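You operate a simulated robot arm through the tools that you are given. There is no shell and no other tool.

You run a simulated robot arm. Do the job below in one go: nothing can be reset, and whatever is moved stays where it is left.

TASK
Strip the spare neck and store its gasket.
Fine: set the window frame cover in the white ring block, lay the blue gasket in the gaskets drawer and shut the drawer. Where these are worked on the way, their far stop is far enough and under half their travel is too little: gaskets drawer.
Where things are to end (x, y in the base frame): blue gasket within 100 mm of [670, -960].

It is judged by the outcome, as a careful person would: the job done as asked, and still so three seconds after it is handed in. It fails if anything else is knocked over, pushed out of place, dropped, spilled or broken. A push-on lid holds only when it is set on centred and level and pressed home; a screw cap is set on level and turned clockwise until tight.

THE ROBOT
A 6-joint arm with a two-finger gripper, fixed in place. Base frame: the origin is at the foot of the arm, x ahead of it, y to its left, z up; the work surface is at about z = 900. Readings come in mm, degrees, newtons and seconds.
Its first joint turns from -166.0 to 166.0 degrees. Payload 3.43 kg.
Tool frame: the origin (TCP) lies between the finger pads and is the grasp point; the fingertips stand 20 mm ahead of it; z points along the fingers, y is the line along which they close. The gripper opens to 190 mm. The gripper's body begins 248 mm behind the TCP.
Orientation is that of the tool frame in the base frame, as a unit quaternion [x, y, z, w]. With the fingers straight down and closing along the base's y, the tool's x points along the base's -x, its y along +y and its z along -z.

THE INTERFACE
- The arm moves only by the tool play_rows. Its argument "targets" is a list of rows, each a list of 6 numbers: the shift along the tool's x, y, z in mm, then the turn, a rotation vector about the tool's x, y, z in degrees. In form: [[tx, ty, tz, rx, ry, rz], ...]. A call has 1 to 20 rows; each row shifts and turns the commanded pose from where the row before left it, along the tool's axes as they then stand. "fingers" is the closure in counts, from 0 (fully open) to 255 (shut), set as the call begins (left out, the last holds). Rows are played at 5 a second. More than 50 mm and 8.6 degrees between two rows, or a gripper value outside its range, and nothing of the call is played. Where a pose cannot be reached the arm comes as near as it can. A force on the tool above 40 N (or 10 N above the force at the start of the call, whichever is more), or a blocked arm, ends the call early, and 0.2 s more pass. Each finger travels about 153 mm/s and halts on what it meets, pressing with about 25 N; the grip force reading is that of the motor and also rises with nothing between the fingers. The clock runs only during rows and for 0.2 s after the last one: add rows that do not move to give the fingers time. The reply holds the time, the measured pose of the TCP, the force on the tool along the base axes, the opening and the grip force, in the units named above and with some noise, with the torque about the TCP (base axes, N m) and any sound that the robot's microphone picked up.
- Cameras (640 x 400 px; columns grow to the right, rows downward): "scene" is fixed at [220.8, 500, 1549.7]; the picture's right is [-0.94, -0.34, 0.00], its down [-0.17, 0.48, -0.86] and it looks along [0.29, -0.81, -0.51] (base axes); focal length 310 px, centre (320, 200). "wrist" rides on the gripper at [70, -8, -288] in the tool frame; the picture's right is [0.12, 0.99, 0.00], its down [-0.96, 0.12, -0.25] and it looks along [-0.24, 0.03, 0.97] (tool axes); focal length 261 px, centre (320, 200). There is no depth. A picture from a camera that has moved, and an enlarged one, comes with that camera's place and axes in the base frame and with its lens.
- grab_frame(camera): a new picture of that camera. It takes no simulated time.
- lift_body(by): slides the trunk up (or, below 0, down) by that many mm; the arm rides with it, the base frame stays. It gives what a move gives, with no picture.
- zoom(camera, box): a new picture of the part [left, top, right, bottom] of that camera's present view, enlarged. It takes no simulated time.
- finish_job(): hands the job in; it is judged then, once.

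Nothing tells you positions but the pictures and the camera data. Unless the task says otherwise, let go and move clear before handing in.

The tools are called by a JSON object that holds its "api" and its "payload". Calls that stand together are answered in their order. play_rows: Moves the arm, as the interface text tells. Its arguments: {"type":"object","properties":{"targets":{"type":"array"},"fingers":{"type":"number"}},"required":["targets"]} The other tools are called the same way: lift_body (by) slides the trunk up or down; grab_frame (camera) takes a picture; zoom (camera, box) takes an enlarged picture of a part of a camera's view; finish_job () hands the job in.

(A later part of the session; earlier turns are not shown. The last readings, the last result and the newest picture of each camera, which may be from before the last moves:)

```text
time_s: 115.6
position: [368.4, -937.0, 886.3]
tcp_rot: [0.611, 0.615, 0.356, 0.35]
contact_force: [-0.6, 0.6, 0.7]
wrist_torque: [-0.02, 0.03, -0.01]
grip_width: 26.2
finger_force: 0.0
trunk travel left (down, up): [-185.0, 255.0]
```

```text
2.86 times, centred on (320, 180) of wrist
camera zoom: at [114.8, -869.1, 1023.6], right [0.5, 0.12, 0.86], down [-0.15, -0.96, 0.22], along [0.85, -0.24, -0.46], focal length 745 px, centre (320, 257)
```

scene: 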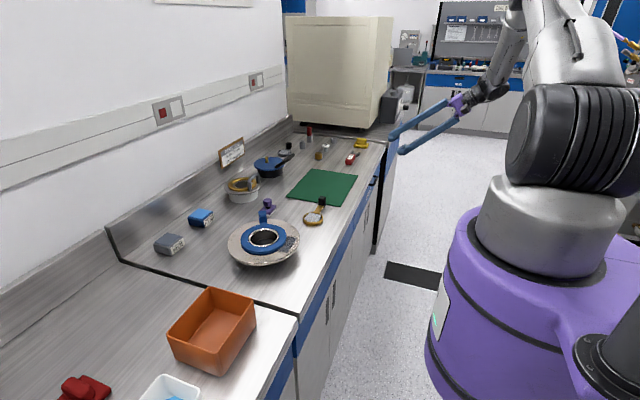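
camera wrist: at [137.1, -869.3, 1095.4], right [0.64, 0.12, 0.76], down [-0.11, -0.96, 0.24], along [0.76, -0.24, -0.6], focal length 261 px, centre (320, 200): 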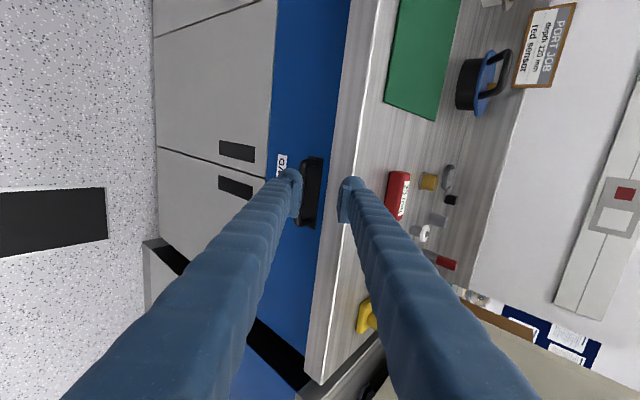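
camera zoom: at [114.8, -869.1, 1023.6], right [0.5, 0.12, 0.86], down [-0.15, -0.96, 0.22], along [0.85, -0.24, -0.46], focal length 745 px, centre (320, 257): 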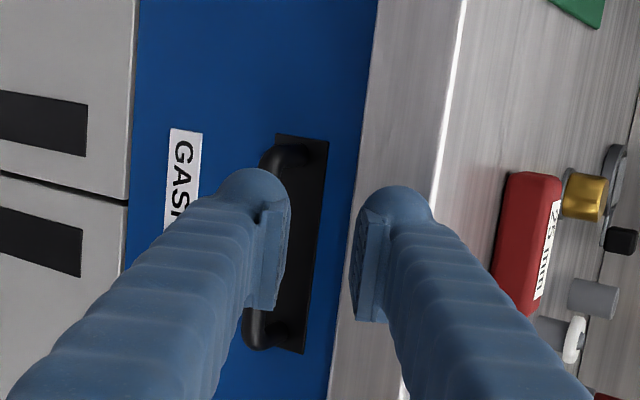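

The drawer front sits about 45 mm behind the bar, so there's room. I shift sideways to line the bar up between the fingers, then advance partway and look.

{"api": "play_rows", "payload": {"targets": [[-12.9, -15.6, 0, 0, 0, 0], [-12.8, -15.6, 0, 0, 0, 0], [0, 0, 25, 0, 0, 0], [0, 0, 25, 0, 0, 0], [0, 0, 0, 0, 0, 0]]}}

{"api": "zoom", "payload": {"camera": "wrist", "box": [240, 110, 400, 250]}}

{"api": "zoom", "payload": {"camera": "scene", "box": [350, 150, 420, 210]}}

```text
time_s: 116.8
position: [395.1, -961.5, 833.5]
tcp_rot: [0.612, 0.614, 0.356, 0.349]
contact_force: [-0.5, 0.4, -0.1]
wrist_torque: [0.02, -0.03, 0.0]
grip_width: 25.9
finger_force: 0.0
trunk travel left (down, up): [-185.0, 255.0]
```

```text
2.86 times, centred on (320, 180) of wrist
camera zoom: at [142.6, -894.4, 970.9], right [0.5, 0.12, 0.86], down [-0.15, -0.96, 0.22], along [0.85, -0.24, -0.46], focal length 745 px, centre (320, 257)
```

zoom: 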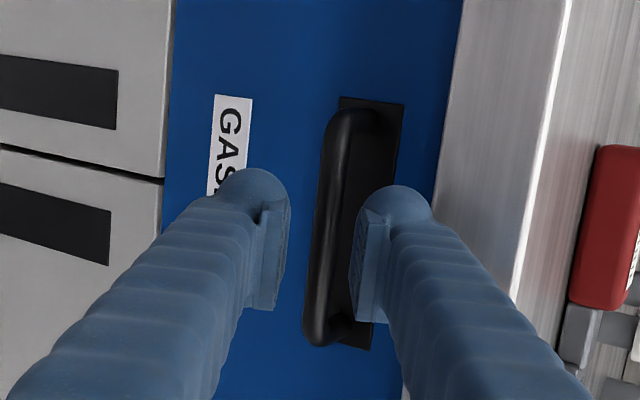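

```text
6.67 times, centred on (385, 180) of scene
camera zoom: at [220.8, 500.0, 1549.7], right [-0.94, -0.34, 0.0], down [-0.17, 0.48, -0.86], along [0.29, -0.81, -0.51], focal length 2067 px, centre (-113, 333)
```

zoom: 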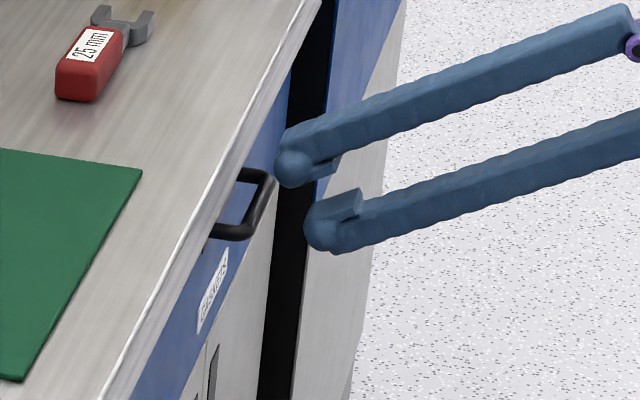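

{"api": "play_rows", "payload": {"targets": [[0, 2, 20, 0, 0, 0], [0, 0, 20, 0, 0, 0], [0, 0, 0, 0, 0, 0]]}}

{"api": "zoom", "payload": {"camera": "wrist", "box": [240, 110, 400, 250]}}

{"api": "zoom", "payload": {"camera": "scene", "box": [350, 150, 420, 210]}}

```text
time_s: 117.6
position: [430.5, -960.7, 815.3]
tcp_rot: [0.612, 0.614, 0.356, 0.349]
contact_force: [-1.0, 0.7, -1.1]
wrist_torque: [-0.05, 0.0, 0.06]
grip_width: 25.6
finger_force: 0.0
trunk travel left (down, up): [-185.0, 255.0]
```

```text
2.86 times, centred on (320, 180) of wrist
camera zoom: at [177.5, -894.4, 952.4], right [0.5, 0.12, 0.86], down [-0.15, -0.96, 0.22], along [0.85, -0.24, -0.46], focal length 745 px, centre (320, 257)
```

zoom: 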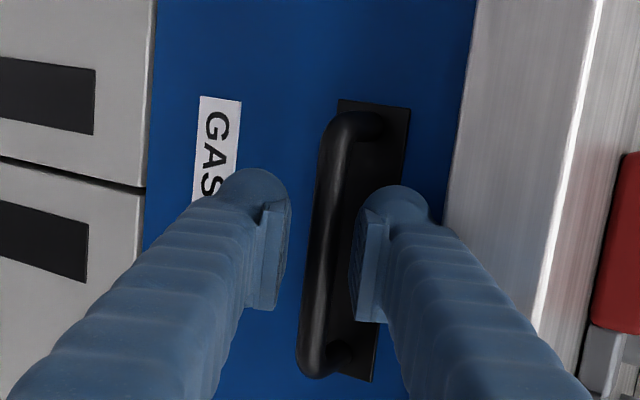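

```text
6.67 times, centred on (385, 180) of scene
camera zoom: at [220.8, 500.0, 1549.7], right [-0.94, -0.34, 0.0], down [-0.17, 0.48, -0.86], along [0.29, -0.81, -0.51], focal length 2067 px, centre (-113, 333)
```

zoom: 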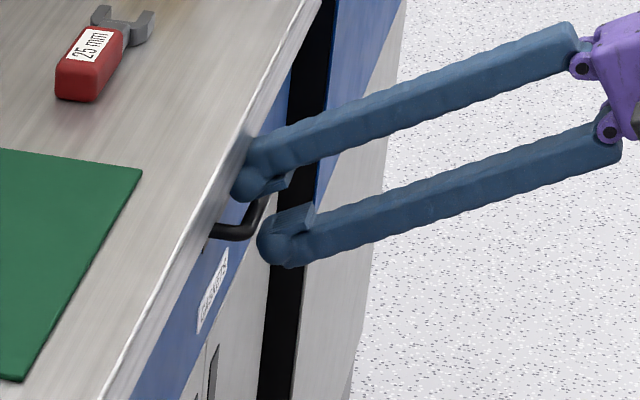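

{"api": "play_rows", "payload": {"targets": [[0, 0, 6, 0, 0, 0], [0, 0, 6, 0, 0, 0], [0, 0, 0, 0, 0, 0]]}}

{"api": "zoom", "payload": {"camera": "wrist", "box": [270, 130, 380, 230]}}

{"api": "zoom", "payload": {"camera": "scene", "box": [365, 165, 400, 195]}}

```text
time_s: 118.4
position: [439.4, -960.5, 809.2]
tcp_rot: [0.612, 0.614, 0.356, 0.349]
contact_force: [-11.7, 1.4, 3.5]
wrist_torque: [0.02, -0.3, -0.05]
grip_width: 24.6
finger_force: 0.0
trunk travel left (down, up): [-185.0, 255.0]
```

```text
4.00 times, centred on (325, 180) of wrist
camera zoom: at [186.3, -893.7, 946.7], right [0.5, 0.12, 0.86], down [-0.15, -0.96, 0.22], along [0.85, -0.24, -0.46], focal length 1043 px, centre (300, 280)
```

zoom: 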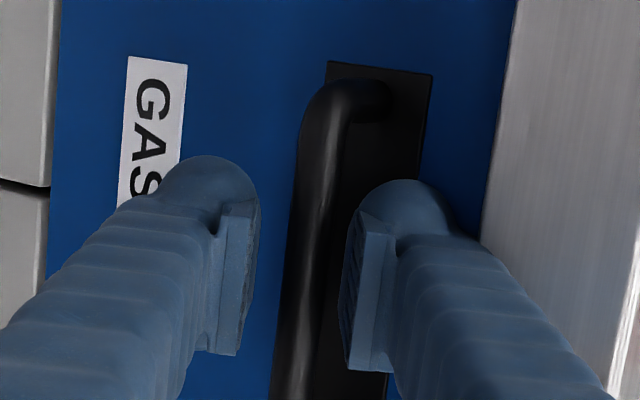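

```text
13.33 times, centred on (382, 180) of scene
camera zoom: at [220.8, 500.0, 1549.7], right [-0.94, -0.34, 0.0], down [-0.17, 0.48, -0.86], along [0.29, -0.81, -0.51], focal length 4134 px, centre (-513, 467)
```

zoom: 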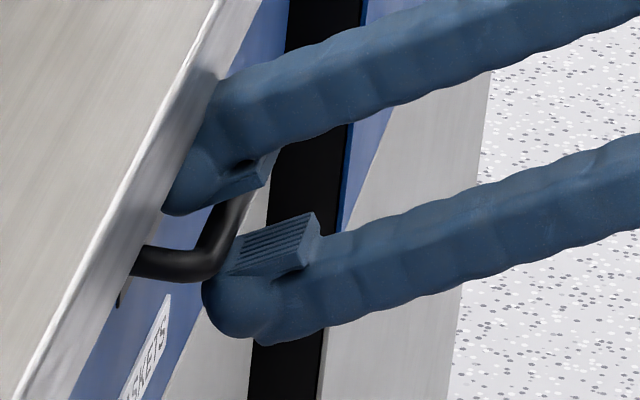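

The upper fingertip just touches the slab edge and the bar lies between the pads. I back off slightly and close on the bar.

{"api": "play_rows", "payload": {"targets": [[0, 0, -2, 0, 0, 0], [0, 0, 0, 0, 0, 0]]}}

{"api": "play_rows", "payload": {"targets": [[0, 0, 0, 0, 0, 0], [0, 0, 0, 0, 0, 0], [0, 0, 0, 0, 0, 0]], "fingers": 250}}

{"api": "zoom", "payload": {"camera": "wrist", "box": [270, 130, 380, 230]}}

{"api": "zoom", "payload": {"camera": "scene", "box": [365, 165, 400, 195]}}

```text
time_s: 119.0
position: [438.8, -961.4, 809.7]
tcp_rot: [0.611, 0.615, 0.356, 0.349]
contact_force: [-3.1, -0.5, -1.3]
wrist_torque: [0.01, -0.03, -0.07]
grip_width: 24.6
finger_force: 0.1
trunk travel left (down, up): [-185.0, 255.0]
```

```text
time_s: 119.8
position: [439.3, -960.2, 810.9]
tcp_rot: [0.612, 0.615, 0.356, 0.349]
contact_force: [3.5, 2.2, 5.9]
wrist_torque: [0.05, 0.0, 0.23]
grip_width: 8.5
finger_force: 42.3
trunk travel left (down, up): [-185.0, 255.0]
```

```text
4.00 times, centred on (325, 180) of wrist
camera zoom: at [186.5, -893.2, 947.9], right [0.5, 0.12, 0.86], down [-0.15, -0.96, 0.22], along [0.85, -0.24, -0.46], focal length 1043 px, centre (300, 280)
```

zoom: 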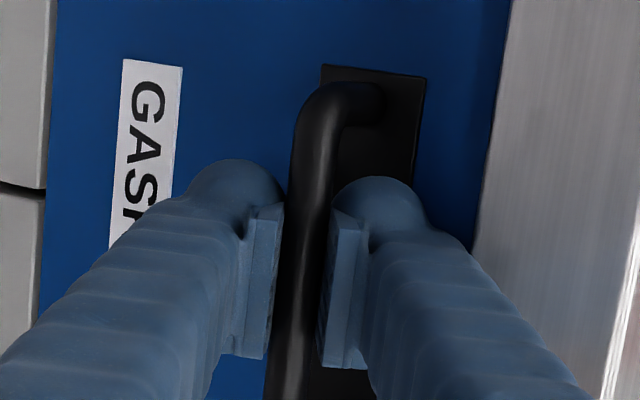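

```text
13.33 times, centred on (382, 180) of scene
camera zoom: at [220.8, 500.0, 1549.7], right [-0.94, -0.34, 0.0], down [-0.17, 0.48, -0.86], along [0.29, -0.81, -0.51], focal length 4134 px, centre (-513, 467)
```

zoom: 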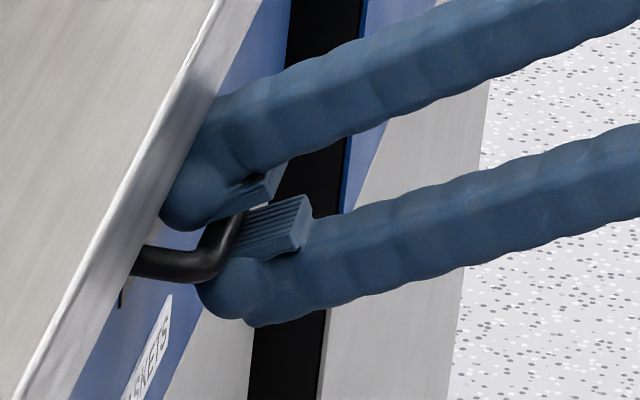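

The bar is gripped firmly. I start pulling straight out along -x, gently.

{"api": "play_rows", "payload": {"targets": [[0, -2.5, -4.3, 0, 0, 0], [0, -2.5, -4.3, 0, 0, 0], [0, -5, -8.7, 0, 0, 0], [0, 0, 0, 0, 0, 0]]}}

{"api": "zoom", "payload": {"camera": "scene", "box": [350, 150, 420, 210]}}

```text
time_s: 120.8
position: [419.1, -960.8, 810.3]
tcp_rot: [0.611, 0.615, 0.356, 0.349]
contact_force: [0.8, 10.1, 8.1]
wrist_torque: [-0.1, -0.01, -0.07]
grip_width: 8.5
finger_force: 42.4
trunk travel left (down, up): [-185.0, 255.0]
```

```text
6.67 times, centred on (385, 180) of scene
camera zoom: at [220.8, 500.0, 1549.7], right [-0.94, -0.34, 0.0], down [-0.17, 0.48, -0.86], along [0.29, -0.81, -0.51], focal length 2067 px, centre (-113, 333)
```

zoom: 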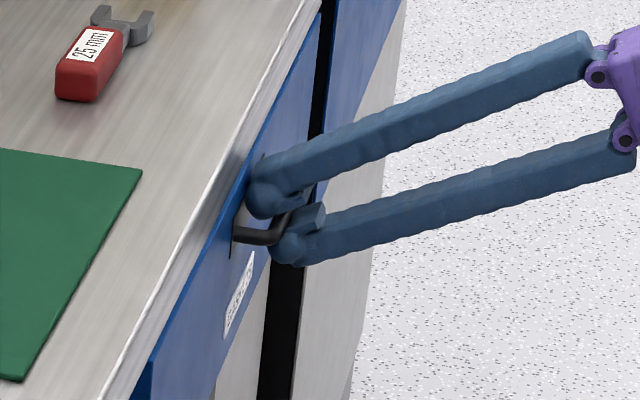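

The drawer is moving. I pull further in steps.

{"api": "play_rows", "payload": {"targets": [[0, -10, -17.3, 0, 0, 0], [0, -12.5, -21.6, 0, 0, 0], [0, -12.5, -21.6, 0, 0, 0], [0, -12.5, -21.6, 0, 0, 0], [0, 0, 0, 0, 0, 0]]}}

{"api": "grab_frame", "payload": {"camera": "scene"}}

```text
time_s: 122.0
position: [325.4, -959.5, 810.5]
tcp_rot: [0.612, 0.615, 0.355, 0.349]
contact_force: [2.4, 23.5, 2.9]
wrist_torque: [-0.35, 0.06, -0.37]
grip_width: 8.4
finger_force: 42.1
trunk travel left (down, up): [-185.0, 255.0]
```

```text
taken
```

scene: 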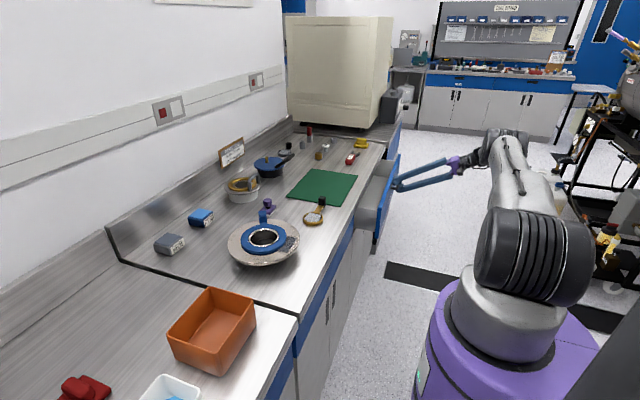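

Opening about 110 mm so far, with some sideways load building. I correct 3 mm in +y and continue.

{"api": "play_rows", "payload": {"targets": [[2, 0, 0, 0, 0, 0], [1, -12.5, -21.6, 0, 0, 0], [0.5, -12.5, -21.6, 0, 0, 0], [0.5, -12.5, -21.6, 0, 0, 0], [0.5, -12.5, -21.6, 0, 0, 0], [0, 0, 0, 0, 0, 0]]}}

{"api": "zoom", "payload": {"camera": "scene", "box": [320, 120, 480, 260]}}

```text
time_s: 123.4
position: [224.4, -960.5, 811.7]
tcp_rot: [0.612, 0.614, 0.356, 0.35]
contact_force: [1.2, -10.4, -5.1]
wrist_torque: [-0.56, 0.06, -0.6]
grip_width: 8.7
finger_force: 42.5
trunk travel left (down, up): [-185.0, 255.0]
```

```text
2.86 times, centred on (400, 190) of scene
camera zoom: at [220.8, 500.0, 1549.7], right [-0.94, -0.34, 0.0], down [-0.17, 0.48, -0.86], along [0.29, -0.81, -0.51], focal length 886 px, centre (91, 229)
```

zoom: 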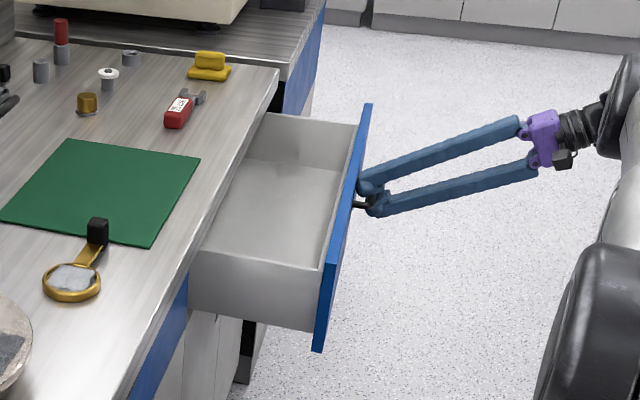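

The drawer is open about 213 mm and empty. I pull on toward its stop.

{"api": "play_rows", "payload": {"targets": [[-1, -12.5, -21.6, 0, 0, 0], [0, -12.5, -21.6, 0, 0, 0], [0, -10, -17.3, 0, 0, 0], [0, 0, 0, 0, 0, 0]]}}

{"api": "zoom", "payload": {"camera": "scene", "box": [320, 120, 480, 260]}}

```text
time_s: 124.4
position: [154.8, -957.8, 810.8]
tcp_rot: [0.612, 0.614, 0.354, 0.351]
contact_force: [1.6, -38.9, -1.5]
wrist_torque: [-0.17, 0.0, -0.01]
grip_width: 8.4
finger_force: 42.1
out of reach, approached as far as the arm can: row 3
trunk travel left (down, up): [-185.0, 255.0]
```

```text
2.86 times, centred on (400, 190) of scene
camera zoom: at [220.8, 500.0, 1549.7], right [-0.94, -0.34, 0.0], down [-0.17, 0.48, -0.86], along [0.29, -0.81, -0.51], focal length 886 px, centre (91, 229)
```

zoom: 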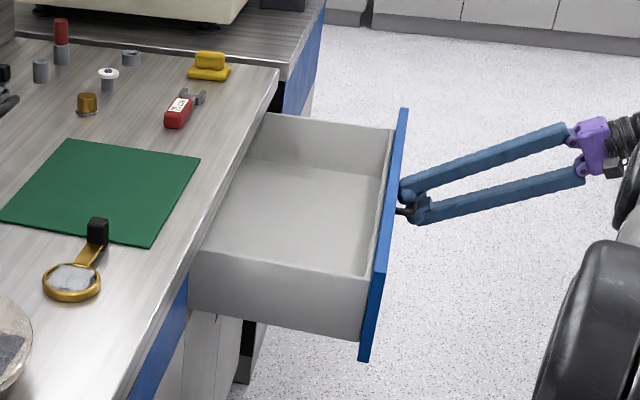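

The drawer is open about 284 mm, which is where the arm's reach ends and well past half its travel. I open the fingers, slide a little toward +y, and back off the bar.

{"api": "play_rows", "payload": {"targets": [[0, 0, 0, 0, 0, 0], [0, 0, 0, 0, 0, 0]], "fingers": 212}}

{"api": "play_rows", "payload": {"targets": [[5, 0, 0, 0, 0, 0], [5, 0, -4, 0, 0, 0], [5, 0, -8, 0, 0, 0], [0, 0, -10, 0, 0, 0], [0, 0, 0, 0, 0, 0]]}}

{"api": "zoom", "payload": {"camera": "scene", "box": [360, 130, 460, 220]}}

{"api": "zoom", "payload": {"camera": "wrist", "box": [240, 110, 400, 250]}}

```text
time_s: 125.0
position: [154.0, -952.8, 810.3]
tcp_rot: [0.612, 0.614, 0.356, 0.349]
contact_force: [-0.5, 0.4, -0.7]
wrist_torque: [0.01, 0.02, 0.02]
grip_width: 32.3
finger_force: 0.1
trunk travel left (down, up): [-185.0, 255.0]
```

```text
time_s: 126.2
position: [133.8, -947.8, 820.0]
tcp_rot: [0.611, 0.615, 0.356, 0.349]
contact_force: [0.0, 0.5, 0.0]
wrist_torque: [0.03, 0.0, 0.0]
grip_width: 31.9
finger_force: 0.0
out of reach, approached as far as the arm can: row 2, 3
trunk travel left (down, up): [-185.0, 255.0]
```

```text
4.44 times, centred on (410, 175) of scene
camera zoom: at [220.8, 500.0, 1549.7], right [-0.94, -0.34, 0.0], down [-0.17, 0.48, -0.86], along [0.29, -0.81, -0.51], focal length 1378 px, centre (-80, 311)
```

zoom: 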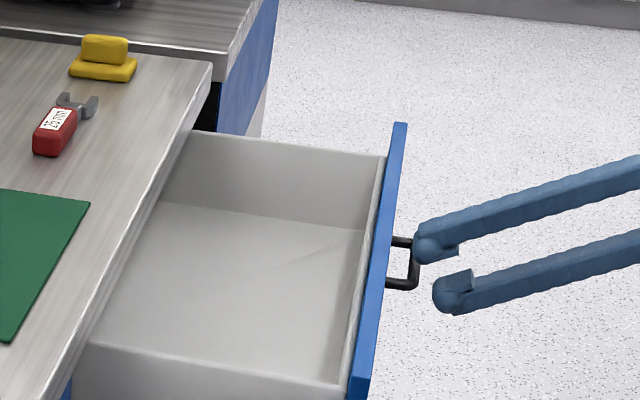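

```text
2.86 times, centred on (320, 180) of wrist
camera zoom: at [-119.7, -880.9, 957.4], right [0.5, 0.12, 0.86], down [-0.15, -0.97, 0.22], along [0.85, -0.23, -0.46], focal length 745 px, centre (320, 257)
```

zoom: 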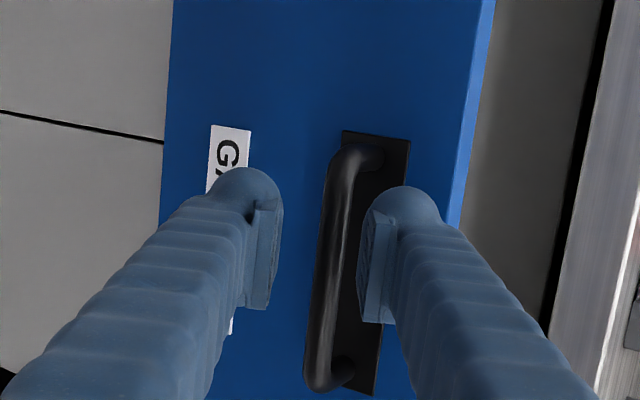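

{"api": "play_rows", "payload": {"targets": [[4, 0, -10, 0, 0, 0], [4, 0, -10, 0, 0, 0], [4, 0, -10, 0, 0, 0], [0, 0, 0, 0, 0, 0]]}}

{"api": "zoom", "payload": {"camera": "scene", "box": [360, 130, 460, 220]}}

```text
time_s: 127.2
position: [105.7, -940.2, 834.9]
tcp_rot: [0.611, 0.615, 0.357, 0.349]
contact_force: [0.2, 0.2, 0.0]
wrist_torque: [0.04, -0.02, -0.01]
grip_width: 32.0
finger_force: 0.0
out of reach, approached as far as the arm can: row 2
trunk travel left (down, up): [-185.0, 255.0]
```

```text
4.44 times, centred on (410, 175) of scene
camera zoom: at [220.8, 500.0, 1549.7], right [-0.94, -0.34, 0.0], down [-0.17, 0.48, -0.86], along [0.29, -0.81, -0.51], focal length 1378 px, centre (-80, 311)
```

zoom: 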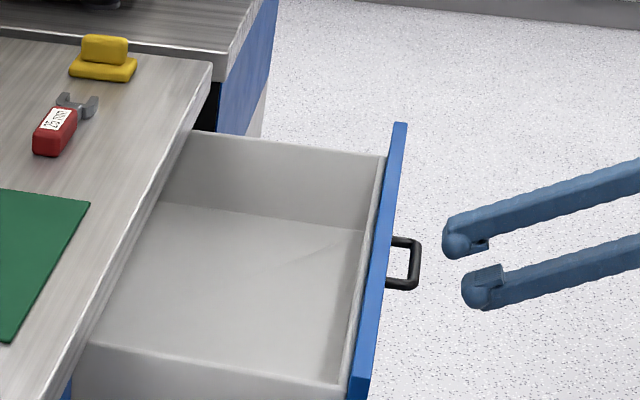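

Clear of the handle and the drawer stays open. I draw the arm in toward the base, then return the tool to vertical.

{"api": "play_rows", "payload": {"targets": [[30, 0, 0, 0, 0, 0], [30, 0, 0, 0, 0, 0], [30, 0, 0, 0, 0, 0], [30, 0, 0, 0, 0, 0], [30, 0, 0, 0, 0, 0], [0, 0, 0, 0, 0, 0]]}}

{"api": "play_rows", "payload": {"targets": [[0, 12, -7, 8, 0, 0], [0, 12, -7, 8, 0, 0], [0, 12, -7, 8, 0, 0], [0, 12, -7, 8, 0, 0], [0, 12, -7, 8, 0, 0], [0, 12, -7, 8, 0, 0], [0, 12, -7, 8, 0, 0], [0, 0, 0, 4, 0, 0], [0, 0, 0, 0, 0, 0]]}}

{"api": "grab_frame", "payload": {"camera": "scene"}}

```text
time_s: 128.6
position: [77.2, -928.7, 819.7]
tcp_rot: [0.61, 0.615, 0.358, 0.349]
contact_force: [-0.2, 0.1, -0.2]
wrist_torque: [0.02, -0.02, 0.03]
grip_width: 31.9
finger_force: 0.0
out of reach, approached as far as the arm can: row 1, 2, 3, 4, 5
trunk travel left (down, up): [-185.0, 255.0]
```

```text
time_s: 130.6
position: [101.3, -990.2, 901.9]
tcp_rot: [0.704, 0.71, 0.001, -0.004]
contact_force: [-0.3, 0.2, -0.6]
wrist_torque: [0.0, 0.01, 0.0]
grip_width: 32.2
finger_force: 0.1
out of reach, approached as far as the arm can: row 1, 2, 3, 4, 5
trunk travel left (down, up): [-185.0, 255.0]
```

```text
taken
```

scene: 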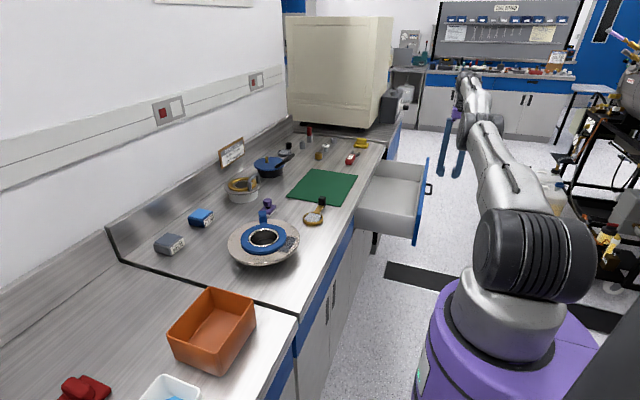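

{"api": "play_rows", "payload": {"targets": [[30, 0, 0, 0, 0, 0], [30, 0, 0, 0, 0, 0], [0, 0, 0, 0, 0, 0]]}}

```text
time_s: 131.4
position: [102.5, -990.4, 901.9]
tcp_rot: [0.704, 0.71, 0.001, -0.003]
contact_force: [0.6, 0.0, -0.7]
wrist_torque: [-0.01, 0.02, 0.01]
grip_width: 32.1
finger_force: 0.0
out of reach, approached as far as the arm can: row 1, 2
trunk travel left (down, up): [-185.0, 255.0]
```

{"api": "play_rows", "payload": {"targets": [[0, 0, 0, 0, 0, -8], [0, 0, 0, 0, 0, -8], [0, 0, 0, 0, 0, -8], [0, 0, 0, 0, 0, -8], [0, 0, 0, 0, 0, -8], [0, 0, 0, 0, 0, -8], [0, 0, 0, 0, 0, -8], [0, 0, 0, 0, 0, -8], [0, 0, 0, 0, 0, -8], [0, 0, 0, 0, 0, -8], [0, 0, 0, 0, 0, -8], [0, 0, 0, 0, 0, -2], [0, 0, 0, 0, 0, 0]]}}

{"api": "play_rows", "payload": {"targets": [[0, 30, 0, 0, 0, 0], [0, 30, 0, 0, 0, 0], [0, 30, 0, 0, 0, 0], [0, 30, 0, 0, 0, 0], [0, 0, 0, 0, 0, 0]]}}

```text
time_s: 134.2
position: [100.8, -989.2, 903.3]
tcp_rot: [-0.004, 1.0, 0.003, -0.001]
contact_force: [0.6, 0.0, -0.7]
wrist_torque: [0.01, -0.03, 0.0]
grip_width: 32.1
finger_force: 0.0
trunk travel left (down, up): [-185.0, 255.0]
```

```text
time_s: 135.4
position: [102.6, -990.5, 903.3]
tcp_rot: [-0.004, 1.0, 0.003, -0.002]
contact_force: [0.9, 0.1, 0.3]
wrist_torque: [0.03, -0.01, -0.03]
grip_width: 32.4
finger_force: 0.0
out of reach, approached as far as the arm can: row 1, 2, 3, 4
trunk travel left (down, up): [-185.0, 255.0]
```

Stuck at full stretch again. I try going up and inward, away from the open drawer.

{"api": "play_rows", "payload": {"targets": [[0, 20, -40, 0, 0, 0], [0, 20, -40, 0, 0, 0], [0, 20, -40, 0, 0, 0], [0, 20, -40, 0, 0, 0], [0, 0, 0, 0, 0, 0]]}}

```text
time_s: 136.6
position: [103.6, -951.6, 1076.5]
tcp_rot: [-0.004, 1.0, 0.006, -0.002]
contact_force: [0.3, 0.5, 0.6]
wrist_torque: [-0.11, 0.01, 0.01]
grip_width: 31.8
finger_force: 0.0
out of reach, approached as far as the arm can: row 1, 2, 3, 4
trunk travel left (down, up): [-185.0, 255.0]
```

{"api": "play_rows", "payload": {"targets": [[0, 0, 45, 0, 0, 0], [0, 0, 45, 0, 0, 0], [0, 0, 45, 0, 0, 0], [0, 0, 0, 0, 0, 0]]}}

```text
time_s: 137.6
position: [105.2, -982.4, 952.5]
tcp_rot: [-0.005, 1.0, 0.006, -0.002]
contact_force: [-0.4, -0.6, -0.7]
wrist_torque: [0.02, -0.04, 0.03]
grip_width: 31.9
finger_force: 0.1
out of reach, approached as far as the arm can: row 1, 2, 3
trunk travel left (down, up): [-185.0, 255.0]
```

{"api": "play_rows", "payload": {"targets": [[0, 0, -30, 0, 0, 0], [-40, 10, 0, 0, 0, 0], [-40, 10, 0, 0, 0, 0], [-40, 10, 0, 0, 0, 0], [-40, 12, 0, 0, 0, 0], [-40, 12, 0, 0, 0, 0], [-40, 12, 0, 0, 0, 0], [0, 0, 0, 0, 0, 0]]}}

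{"api": "play_rows", "payload": {"targets": [[0, 30, 0, 0, 0, 0], [0, 30, 0, 0, 0, 0], [0, 0, 0, 0, 0, 0]]}}

```text
time_s: 139.4
position: [346.5, -912.9, 983.0]
tcp_rot: [-0.003, 1.0, 0.002, -0.003]
contact_force: [0.2, 0.7, 0.7]
wrist_torque: [-0.02, 0.02, 0.03]
grip_width: 32.1
finger_force: 0.1
trunk travel left (down, up): [-185.0, 255.0]
```

```text
time_s: 140.2
position: [346.3, -852.9, 981.8]
tcp_rot: [-0.004, 1.0, 0.002, -0.003]
contact_force: [0.3, 0.2, -0.1]
wrist_torque: [-0.07, 0.03, 0.01]
grip_width: 32.3
finger_force: 0.0
trunk travel left (down, up): [-185.0, 255.0]
```

Free again at this azimuth. I raise the trunk back up and go to the gasket, opening the fingers partway.

{"api": "lift_body", "payload": {"by": 190}}

{"api": "play_rows", "payload": {"targets": [[0, 45, 0, 0, 0, 0], [0, 45, 0, 0, 0, 0], [-15, 45, 0, 0, 0, 0], [-20, 45, 0, 0, 0, 0], [-20, 45, 0, 0, 0, 0], [-20, 45, 0, 0, 0, 0], [-20, 45, 0, 0, 0, 0], [-20, 45, 0, 0, 0, 0], [-20, 45, 0, 0, 0, 0], [-20, 45, 0, 0, 0, 0], [-20, 45, 0, 0, 0, 0], [-20, 45, 0, 0, 0, 0], [-20, 45, 0, 0, 0, 0], [-20, 45, 0, 0, 0, 0], [0, 0, 0, 0, 0, 0]], "fingers": 130}}

{"api": "grab_frame", "payload": {"camera": "wrist"}}

{"api": "grab_frame", "payload": {"camera": "scene"}}

```text
time_s: 142.3
position: [345.7, -853.5, 1173.0]
tcp_rot: [-0.005, 1.0, 0.004, -0.002]
contact_force: [-0.4, 0.1, 0.2]
wrist_torque: [-0.01, -0.04, 0.01]
grip_width: 32.2
finger_force: 0.0
trunk travel left (down, up): [-375.0, 65.0]
```

```text
time_s: 145.5
position: [576.2, -222.8, 1174.7]
tcp_rot: [-0.003, 1.0, 0.002, -0.003]
contact_force: [-0.5, 1.1, 0.1]
wrist_torque: [0.03, 0.0, 0.01]
grip_width: 93.0
finger_force: 0.1
trunk travel left (down, up): [-375.0, 65.0]
```

```text
taken
camera wrist: at [506.6, -234.5, 1462.3], right [-0.13, 0.99, 0.01], down [0.96, 0.12, 0.24], along [0.24, 0.04, -0.97], focal length 261 px, centre (320, 200)
```

wrist: 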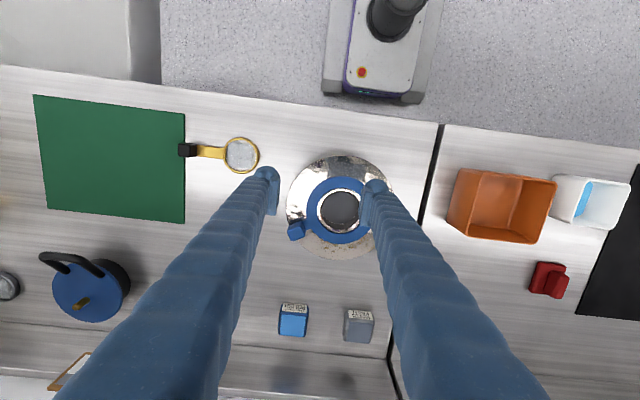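

```text
taken
```

scene: 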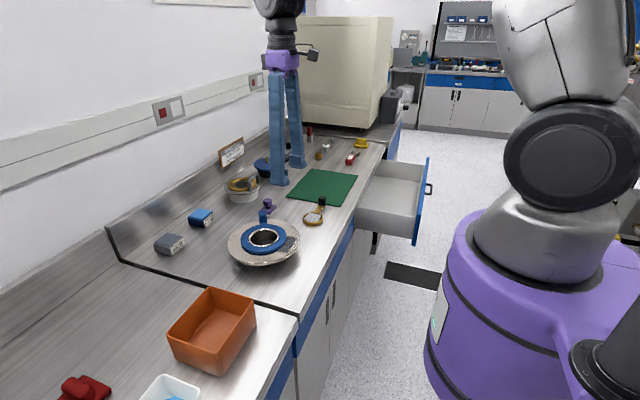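

The drawer stays open. Now I look closely at the gasket's tab.

{"api": "zoom", "payload": {"camera": "wrist", "box": [270, 140, 410, 270]}}

{"api": "zoom", "payload": {"camera": "scene", "box": [245, 200, 285, 235]}}

{"api": "zoom", "payload": {"camera": "wrist", "box": [275, 205, 325, 250]}}

```text
3.08 times, centred on (340, 205) of wrist
camera zoom: at [506.6, -234.5, 1462.3], right [-0.13, 0.99, 0.01], down [0.96, 0.12, 0.24], along [0.24, 0.04, -0.97], focal length 802 px, centre (258, 185)
```

zoom: 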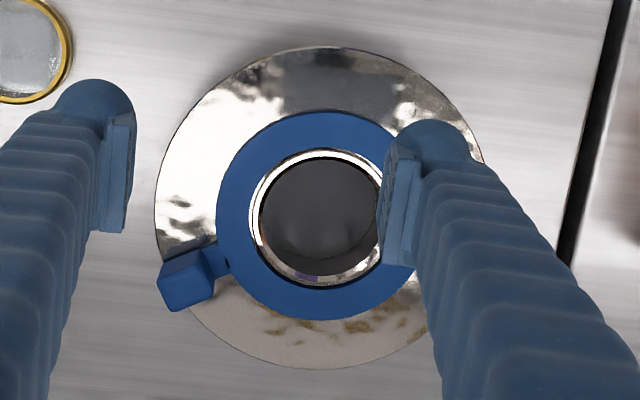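

```text
11.43 times, centred on (265, 218) of scene
camera zoom: at [220.8, 500.0, 1549.7], right [-0.94, -0.34, 0.0], down [-0.17, 0.48, -0.86], along [0.29, -0.81, -0.51], focal length 3543 px, centre (949, 0)
```

zoom: 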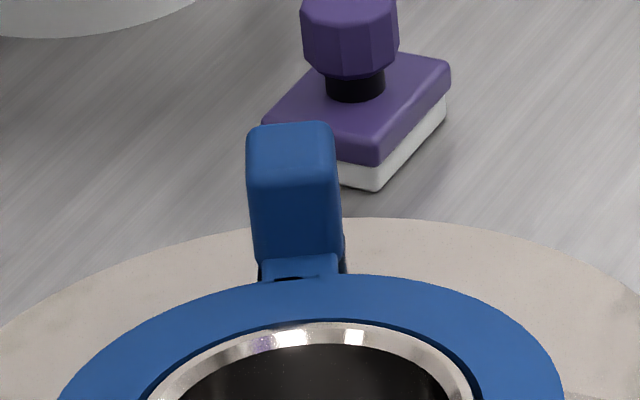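

```text
8.89 times, centred on (300, 228) of wrist
camera zoom: at [506.6, -234.5, 1462.3], right [-0.13, 0.99, 0.01], down [0.96, 0.12, 0.24], along [0.24, 0.04, -0.97], focal length 2317 px, centre (498, -44)
```

zoom: 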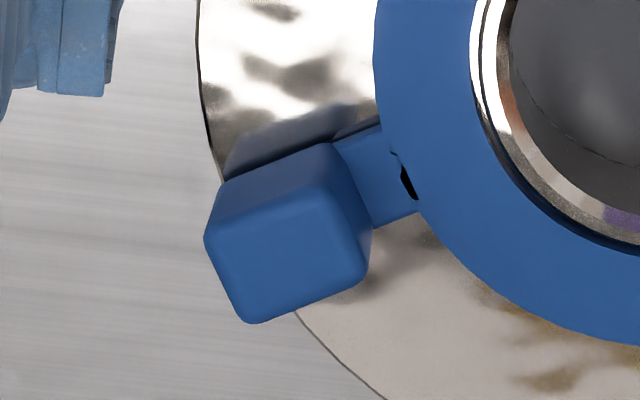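

The tab is an upright block, about 26 × 20 mm, with its top centre at (699, -254.6, 979). I'll grip it across the tangential faces with the gripper rolled so it can later turn the gasket outward for the drawer; first the roll, at height.

{"api": "play_rows", "payload": {"targets": [[0, 0, 0, 0, 0, -8.1], [0, 0, 0, 0, 0, -8.1], [0, 0, 0, 0, 0, -8.1], [0, 0, 0, 0, 0, -8.1], [0, 0, 0, 0, 0, -8.1], [0, 0, 0, 0, 0, -8.1], [0, 0, 0, 0, 0, -8.1], [0, 0, 0, 0, 0, -8.1], [0, 0, 0, 0, 0, -8.1], [0, 0, 0, 0, 0, -8.1], [0, 0, 0, 0, 0, -8.1], [0, 0, 0, 0, 0, -8.1], [0, 0, 0, 0, 0, -8.1], [0, 0, 0, 0, 0, -8.1], [0, 0, 0, 0, 0, -8.4], [0, 0, 0, 0, 0, 0]], "fingers": 174}}

```text
time_s: 148.9
position: [575.0, -221.7, 1176.7]
tcp_rot: [0.876, -0.482, -0.004, 0.0]
contact_force: [0.3, 0.4, -0.5]
wrist_torque: [-0.03, 0.01, 0.04]
grip_width: 60.8
finger_force: 0.1
trunk travel left (down, up): [-375.0, 65.0]
```

The roll is accepted. I move over the tab and descend to check alignment.

{"api": "play_rows", "payload": {"targets": [[31.4, -29, 0, 0, 0, 0], [31.4, -29, 0, 0, 0, 0], [31.4, -29, 0, 0, 0, 0], [0, 0, 45, 0, 0, 0], [0, 0, 45, 0, 0, 0], [0, 0, 45, 0, 0, 0], [0, 0, 0, 0, 0, 0], [0, 0, 0, 0, 0, 0]]}}

{"api": "zoom", "payload": {"camera": "wrist", "box": [240, 110, 400, 250]}}

{"api": "zoom", "payload": {"camera": "scene", "box": [225, 160, 305, 240]}}

```text
time_s: 150.7
position: [698.9, -254.1, 1039.7]
tcp_rot: [0.875, -0.484, -0.004, -0.001]
contact_force: [0.0, 0.3, 0.5]
wrist_torque: [-0.02, 0.03, -0.01]
grip_width: 60.3
finger_force: 0.1
trunk travel left (down, up): [-375.0, 65.0]
```

```text
2.86 times, centred on (320, 180) of wrist
camera zoom: at [745.6, -310.8, 1326.2], right [-0.78, -0.63, 0.0], down [-0.61, 0.75, 0.26], along [-0.16, 0.2, -0.97], focal length 745 px, centre (320, 257)
```

zoom: 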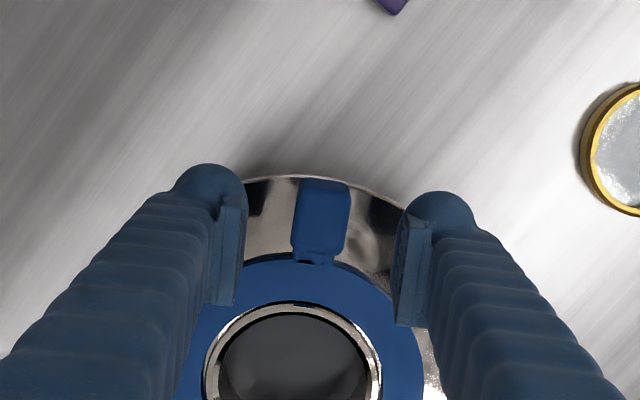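

```text
5.00 times, centred on (265, 200) of scene
camera zoom: at [220.8, 500.0, 1549.7], right [-0.94, -0.34, 0.0], down [-0.17, 0.48, -0.86], along [0.29, -0.81, -0.51], focal length 1550 px, centre (595, 200)
```

zoom: 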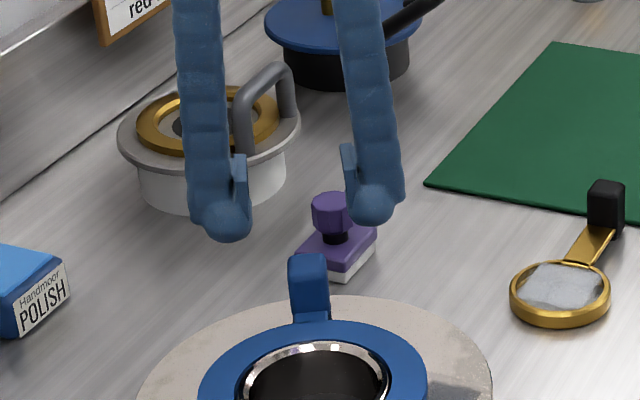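

The tab lies between the fingers. I trim by a few millimetres and descend.

{"api": "play_rows", "payload": {"targets": [[3, 2.5, 20, 0, 0, 0], [0, 0, 25, 0, 0, 0], [0, 0, 18, 0, 0, 0], [0, 0, 0, 0, 0, 0]]}}

{"api": "zoom", "payload": {"camera": "wrist", "box": [240, 110, 400, 250]}}

{"api": "zoom", "payload": {"camera": "scene", "box": [235, 190, 295, 240]}}

```text
time_s: 151.7
position: [698.4, -257.5, 976.9]
tcp_rot: [0.876, -0.483, -0.004, -0.001]
contact_force: [-0.8, 0.2, 0.0]
wrist_torque: [0.02, -0.02, 0.04]
grip_width: 60.2
finger_force: 0.1
trunk travel left (down, up): [-375.0, 65.0]
```

```text
2.86 times, centred on (320, 180) of wrist
camera zoom: at [744.1, -314.8, 1263.1], right [-0.78, -0.63, 0.0], down [-0.61, 0.75, 0.25], along [-0.16, 0.2, -0.97], focal length 745 px, centre (320, 257)
```

zoom: 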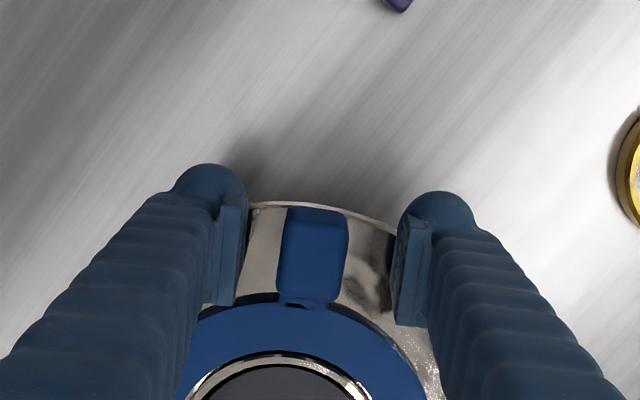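

```text
8.00 times, centred on (265, 215) of scene
camera zoom: at [220.8, 500.0, 1549.7], right [-0.94, -0.34, 0.0], down [-0.17, 0.48, -0.86], along [0.29, -0.81, -0.51], focal length 2480 px, centre (760, 80)
```

zoom: 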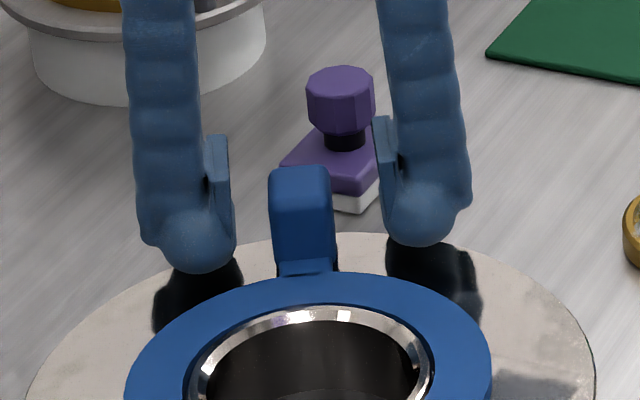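

{"api": "play_rows", "payload": {"targets": [[0, -1.5, 5, 0, 0, 0], [0, 0, 4, 0, 0, 0], [0, 0, 0, 0, 0, 0]]}}

{"api": "play_rows", "payload": {"targets": [[0, 0, 0, 0, 0, 0], [0, 0, 0, 0, 0, 0], [0, 0, 0, 0, 0, 0]], "fingers": 235}}

{"api": "zoom", "payload": {"camera": "wrist", "box": [240, 110, 400, 250]}}

{"api": "zoom", "payload": {"camera": "scene", "box": [235, 190, 295, 240]}}

```text
time_s: 152.5
position: [698.9, -256.1, 971.6]
tcp_rot: [0.876, -0.482, -0.002, -0.002]
contact_force: [-0.1, 2.9, 38.9]
wrist_torque: [-0.15, 0.61, 0.03]
grip_width: 60.2
finger_force: 0.1
trunk travel left (down, up): [-375.0, 65.0]
```

```text
time_s: 152.9
position: [697.4, -258.9, 972.0]
tcp_rot: [0.876, -0.483, -0.003, 0.0]
contact_force: [-11.4, -6.8, 21.9]
wrist_torque: [-0.33, 0.23, -0.2]
grip_width: 26.1
finger_force: 10.0
trunk travel left (down, up): [-375.0, 65.0]
stopped in row 1: the force on the tool passed its limit at 80 N (the readings are from after the stop); the commanded pose is now the measured one
```

```text
2.86 times, centred on (320, 180) of wrist
camera zoom: at [743.5, -315.3, 1258.5], right [-0.78, -0.63, 0.0], down [-0.61, 0.75, 0.25], along [-0.16, 0.2, -0.97], focal length 745 px, centre (320, 257)
```

zoom: 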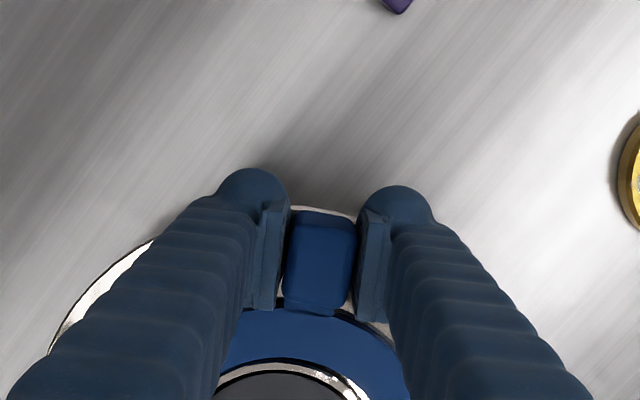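

```text
8.00 times, centred on (265, 215) of scene
camera zoom: at [220.8, 500.0, 1549.7], right [-0.94, -0.34, 0.0], down [-0.17, 0.48, -0.86], along [0.29, -0.81, -0.51], focal length 2480 px, centre (760, 80)
```

zoom: 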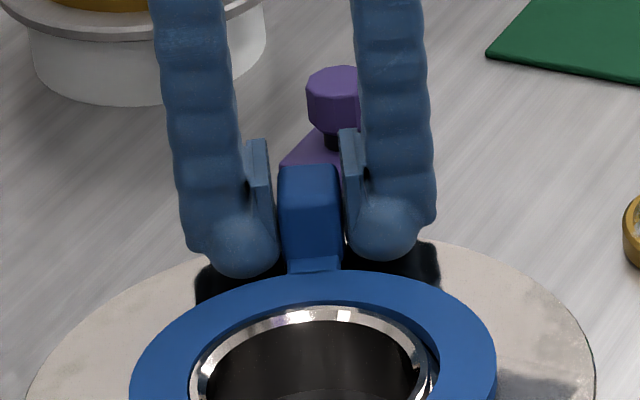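

Closing in tight makes the tips drop a few millimetres and they pressed the dish. I rise 5 mm to relieve it, then close on the tab.

{"api": "play_rows", "payload": {"targets": [[0, 0, -3, 0, 0, 0], [0, 0, -2.5, 0, 0, 0], [0, 0, 0, 0, 0, 0]], "fingers": 215}}

{"api": "play_rows", "payload": {"targets": [[0, 0, 0, 0, 0, 0], [0, 0, 0, 0, 0, 0], [0, 0, 0, 0, 0, 0]], "fingers": 240}}

{"api": "zoom", "payload": {"camera": "scene", "box": [225, 190, 305, 270]}}

{"api": "zoom", "payload": {"camera": "wrist", "box": [240, 110, 400, 250]}}

```text
time_s: 153.7
position: [699.1, -259.0, 973.5]
tcp_rot: [0.876, -0.483, -0.002, -0.001]
contact_force: [-0.1, 0.3, 0.3]
wrist_torque: [-0.05, 0.03, 0.01]
grip_width: 29.8
finger_force: 0.1
trunk travel left (down, up): [-375.0, 65.0]
```

```text
time_s: 154.5
position: [701.3, -257.6, 975.5]
tcp_rot: [0.876, -0.483, -0.003, -0.001]
contact_force: [4.8, 2.9, -0.3]
wrist_torque: [-0.03, -0.12, -0.57]
grip_width: 24.8
finger_force: 24.7
trunk travel left (down, up): [-375.0, 65.0]
```

```text
5.00 times, centred on (265, 230) of scene
camera zoom: at [220.8, 500.0, 1549.7], right [-0.94, -0.34, 0.0], down [-0.17, 0.48, -0.86], along [0.29, -0.81, -0.51], focal length 1550 px, centre (595, 50)
```

zoom: 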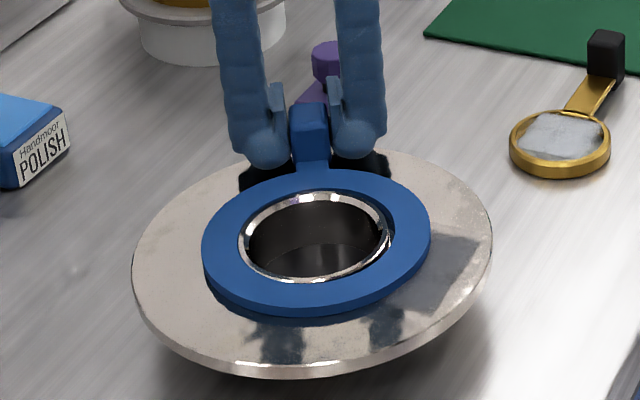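

```text
2.86 times, centred on (320, 180) of wrist
camera zoom: at [746.6, -314.9, 1261.5], right [-0.78, -0.63, 0.0], down [-0.61, 0.75, 0.25], along [-0.16, 0.2, -0.97], focal length 745 px, centre (320, 257)
```

zoom: 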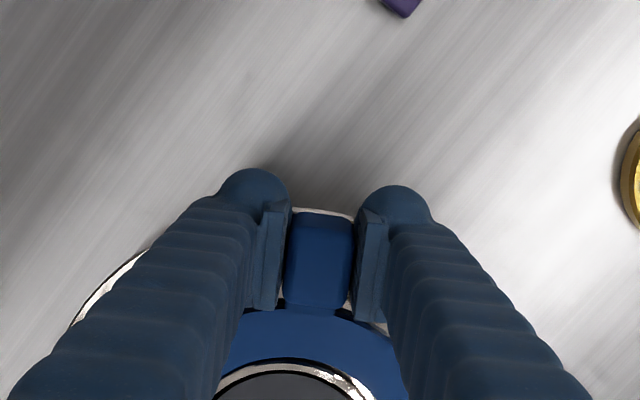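

A full 24.7 N grip on the tab, and the neck hasn't moved. I lift slowly and watch for droop.

{"api": "play_rows", "payload": {"targets": [[0, 0, -2, 0, 0, 0], [0, 0, -2, 0, 0, 0], [0, 0, -3, 0, 0, 0], [0, 0, -3, 0, 0, 0], [0, 0, 0, 0, 0, 0]]}}

{"api": "zoom", "payload": {"camera": "scene", "box": [225, 190, 305, 270]}}

```text
time_s: 155.7
position: [700.1, -257.1, 985.4]
tcp_rot: [0.876, -0.483, -0.003, 0.0]
contact_force: [0.0, -0.3, 0.8]
wrist_torque: [-0.06, -0.03, 0.02]
grip_width: 24.8
finger_force: 24.7
trunk travel left (down, up): [-375.0, 65.0]
```

```text
5.00 times, centred on (265, 230) of scene
camera zoom: at [220.8, 500.0, 1549.7], right [-0.94, -0.34, 0.0], down [-0.17, 0.48, -0.86], along [0.29, -0.81, -0.51], focal length 1550 px, centre (595, 50)
```

zoom: 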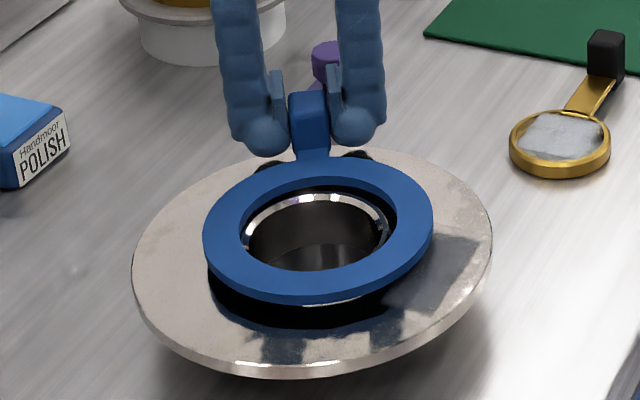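

The gasket lifts level and light. I take it up to travel height.

{"api": "play_rows", "payload": {"targets": [[0, 0, -8, 0, 0, 0], [0, 0, -15, 0, 0, 0], [0, 0, -25, 0, 0, 0], [0, 0, -30, 0, 0, 0], [0, 0, -40, 0, 0, 0], [0, 0, -40, 0, 0, 0], [0, 0, 0, 0, 0, 0]]}}

{"api": "grab_frame", "payload": {"camera": "wrist"}}

{"api": "zoom", "payload": {"camera": "scene", "box": [205, 100, 325, 280]}}

```text
time_s: 157.3
position: [701.2, -259.2, 1142.2]
tcp_rot: [0.876, -0.483, -0.003, -0.001]
contact_force: [0.5, -0.6, -1.2]
wrist_torque: [-0.04, 0.04, 0.03]
grip_width: 24.6
finger_force: 24.9
trunk travel left (down, up): [-375.0, 65.0]
```

```text
taken
camera wrist: at [746.6, -316.3, 1429.3], right [-0.78, -0.63, 0.0], down [-0.61, 0.75, 0.25], along [-0.16, 0.2, -0.97], focal length 261 px, centre (320, 200)
```

wrist: 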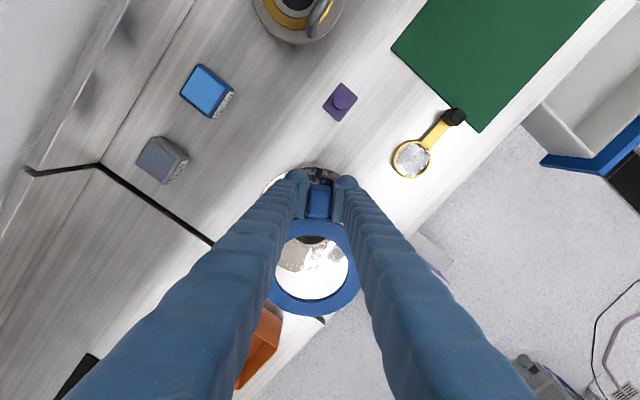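

```text
2.22 times, centred on (265, 190) of scene
camera zoom: at [220.8, 500.0, 1549.7], right [-0.94, -0.34, 0.0], down [-0.17, 0.48, -0.86], along [0.29, -0.81, -0.51], focal length 689 px, centre (442, 222)
```

zoom: 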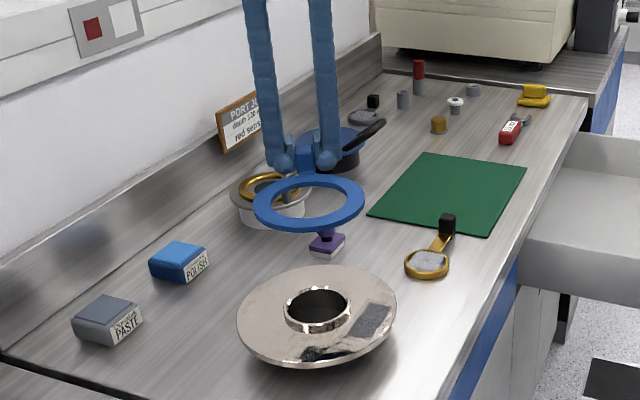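

I turn the gasket through 180° here at height, well clear of everything, so it will lead outward into the drawer.

{"api": "play_rows", "payload": {"targets": [[0, 0, 0, 0, 0, 7.5], [0, 0, 0, 0, 0, 7.5], [0, 0, 0, 0, 0, 7.5], [0, 0, 0, 0, 0, 7.5], [0, 0, 0, 0, 0, 7.5], [0, 0, 0, 0, 0, 7.5], [0, 0, 0, 0, 0, 7.5], [0, 0, 0, 0, 0, 7.5], [0, 0, 0, 0, 0, 7.5], [0, 0, 0, 0, 0, 7.5], [0, 0, 0, 0, 0, 7.5], [0, 0, 0, 0, 0, 7.5]]}}

{"api": "play_rows", "payload": {"targets": [[0, 0, 0, 0, 0, 7.5], [0, 0, 0, 0, 0, 7.5], [0, 0, 0, 0, 0, 7.5], [0, 0, 0, 0, 0, 7.5], [0, 0, 0, 0, 0, 7.5], [0, 0, 0, 0, 0, 7.5], [0, 0, 0, 0, 0, 7.5], [0, 0, 0, 0, 0, 7.5], [0, 0, 0, 0, 0, 7.5], [0, 0, 0, 0, 0, 7.5], [0, 0, 0, 0, 0, 7.5], [0, 0, 0, 0, 0, 7.5], [0, 0, 0, 0, 0, 0]]}}

{"api": "grab_frame", "payload": {"camera": "scene"}}

```text
time_s: 159.9
position: [700.9, -258.5, 1144.0]
tcp_rot: [-0.277, 0.961, 0.003, -0.002]
contact_force: [0.1, 0.5, -0.6]
wrist_torque: [0.0, 0.03, 0.02]
grip_width: 24.7
finger_force: 25.6
trunk travel left (down, up): [-375.0, 65.0]
```

```text
time_s: 162.7
position: [700.0, -259.7, 1142.6]
tcp_rot: [0.483, 0.875, 0.001, -0.002]
contact_force: [0.1, -0.1, -0.2]
wrist_torque: [0.02, 0.02, -0.01]
grip_width: 24.8
finger_force: 25.4
trunk travel left (down, up): [-375.0, 65.0]
```

```text
taken
```

scene: 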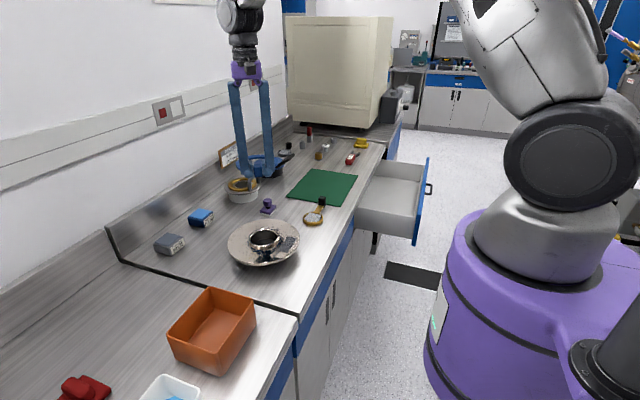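

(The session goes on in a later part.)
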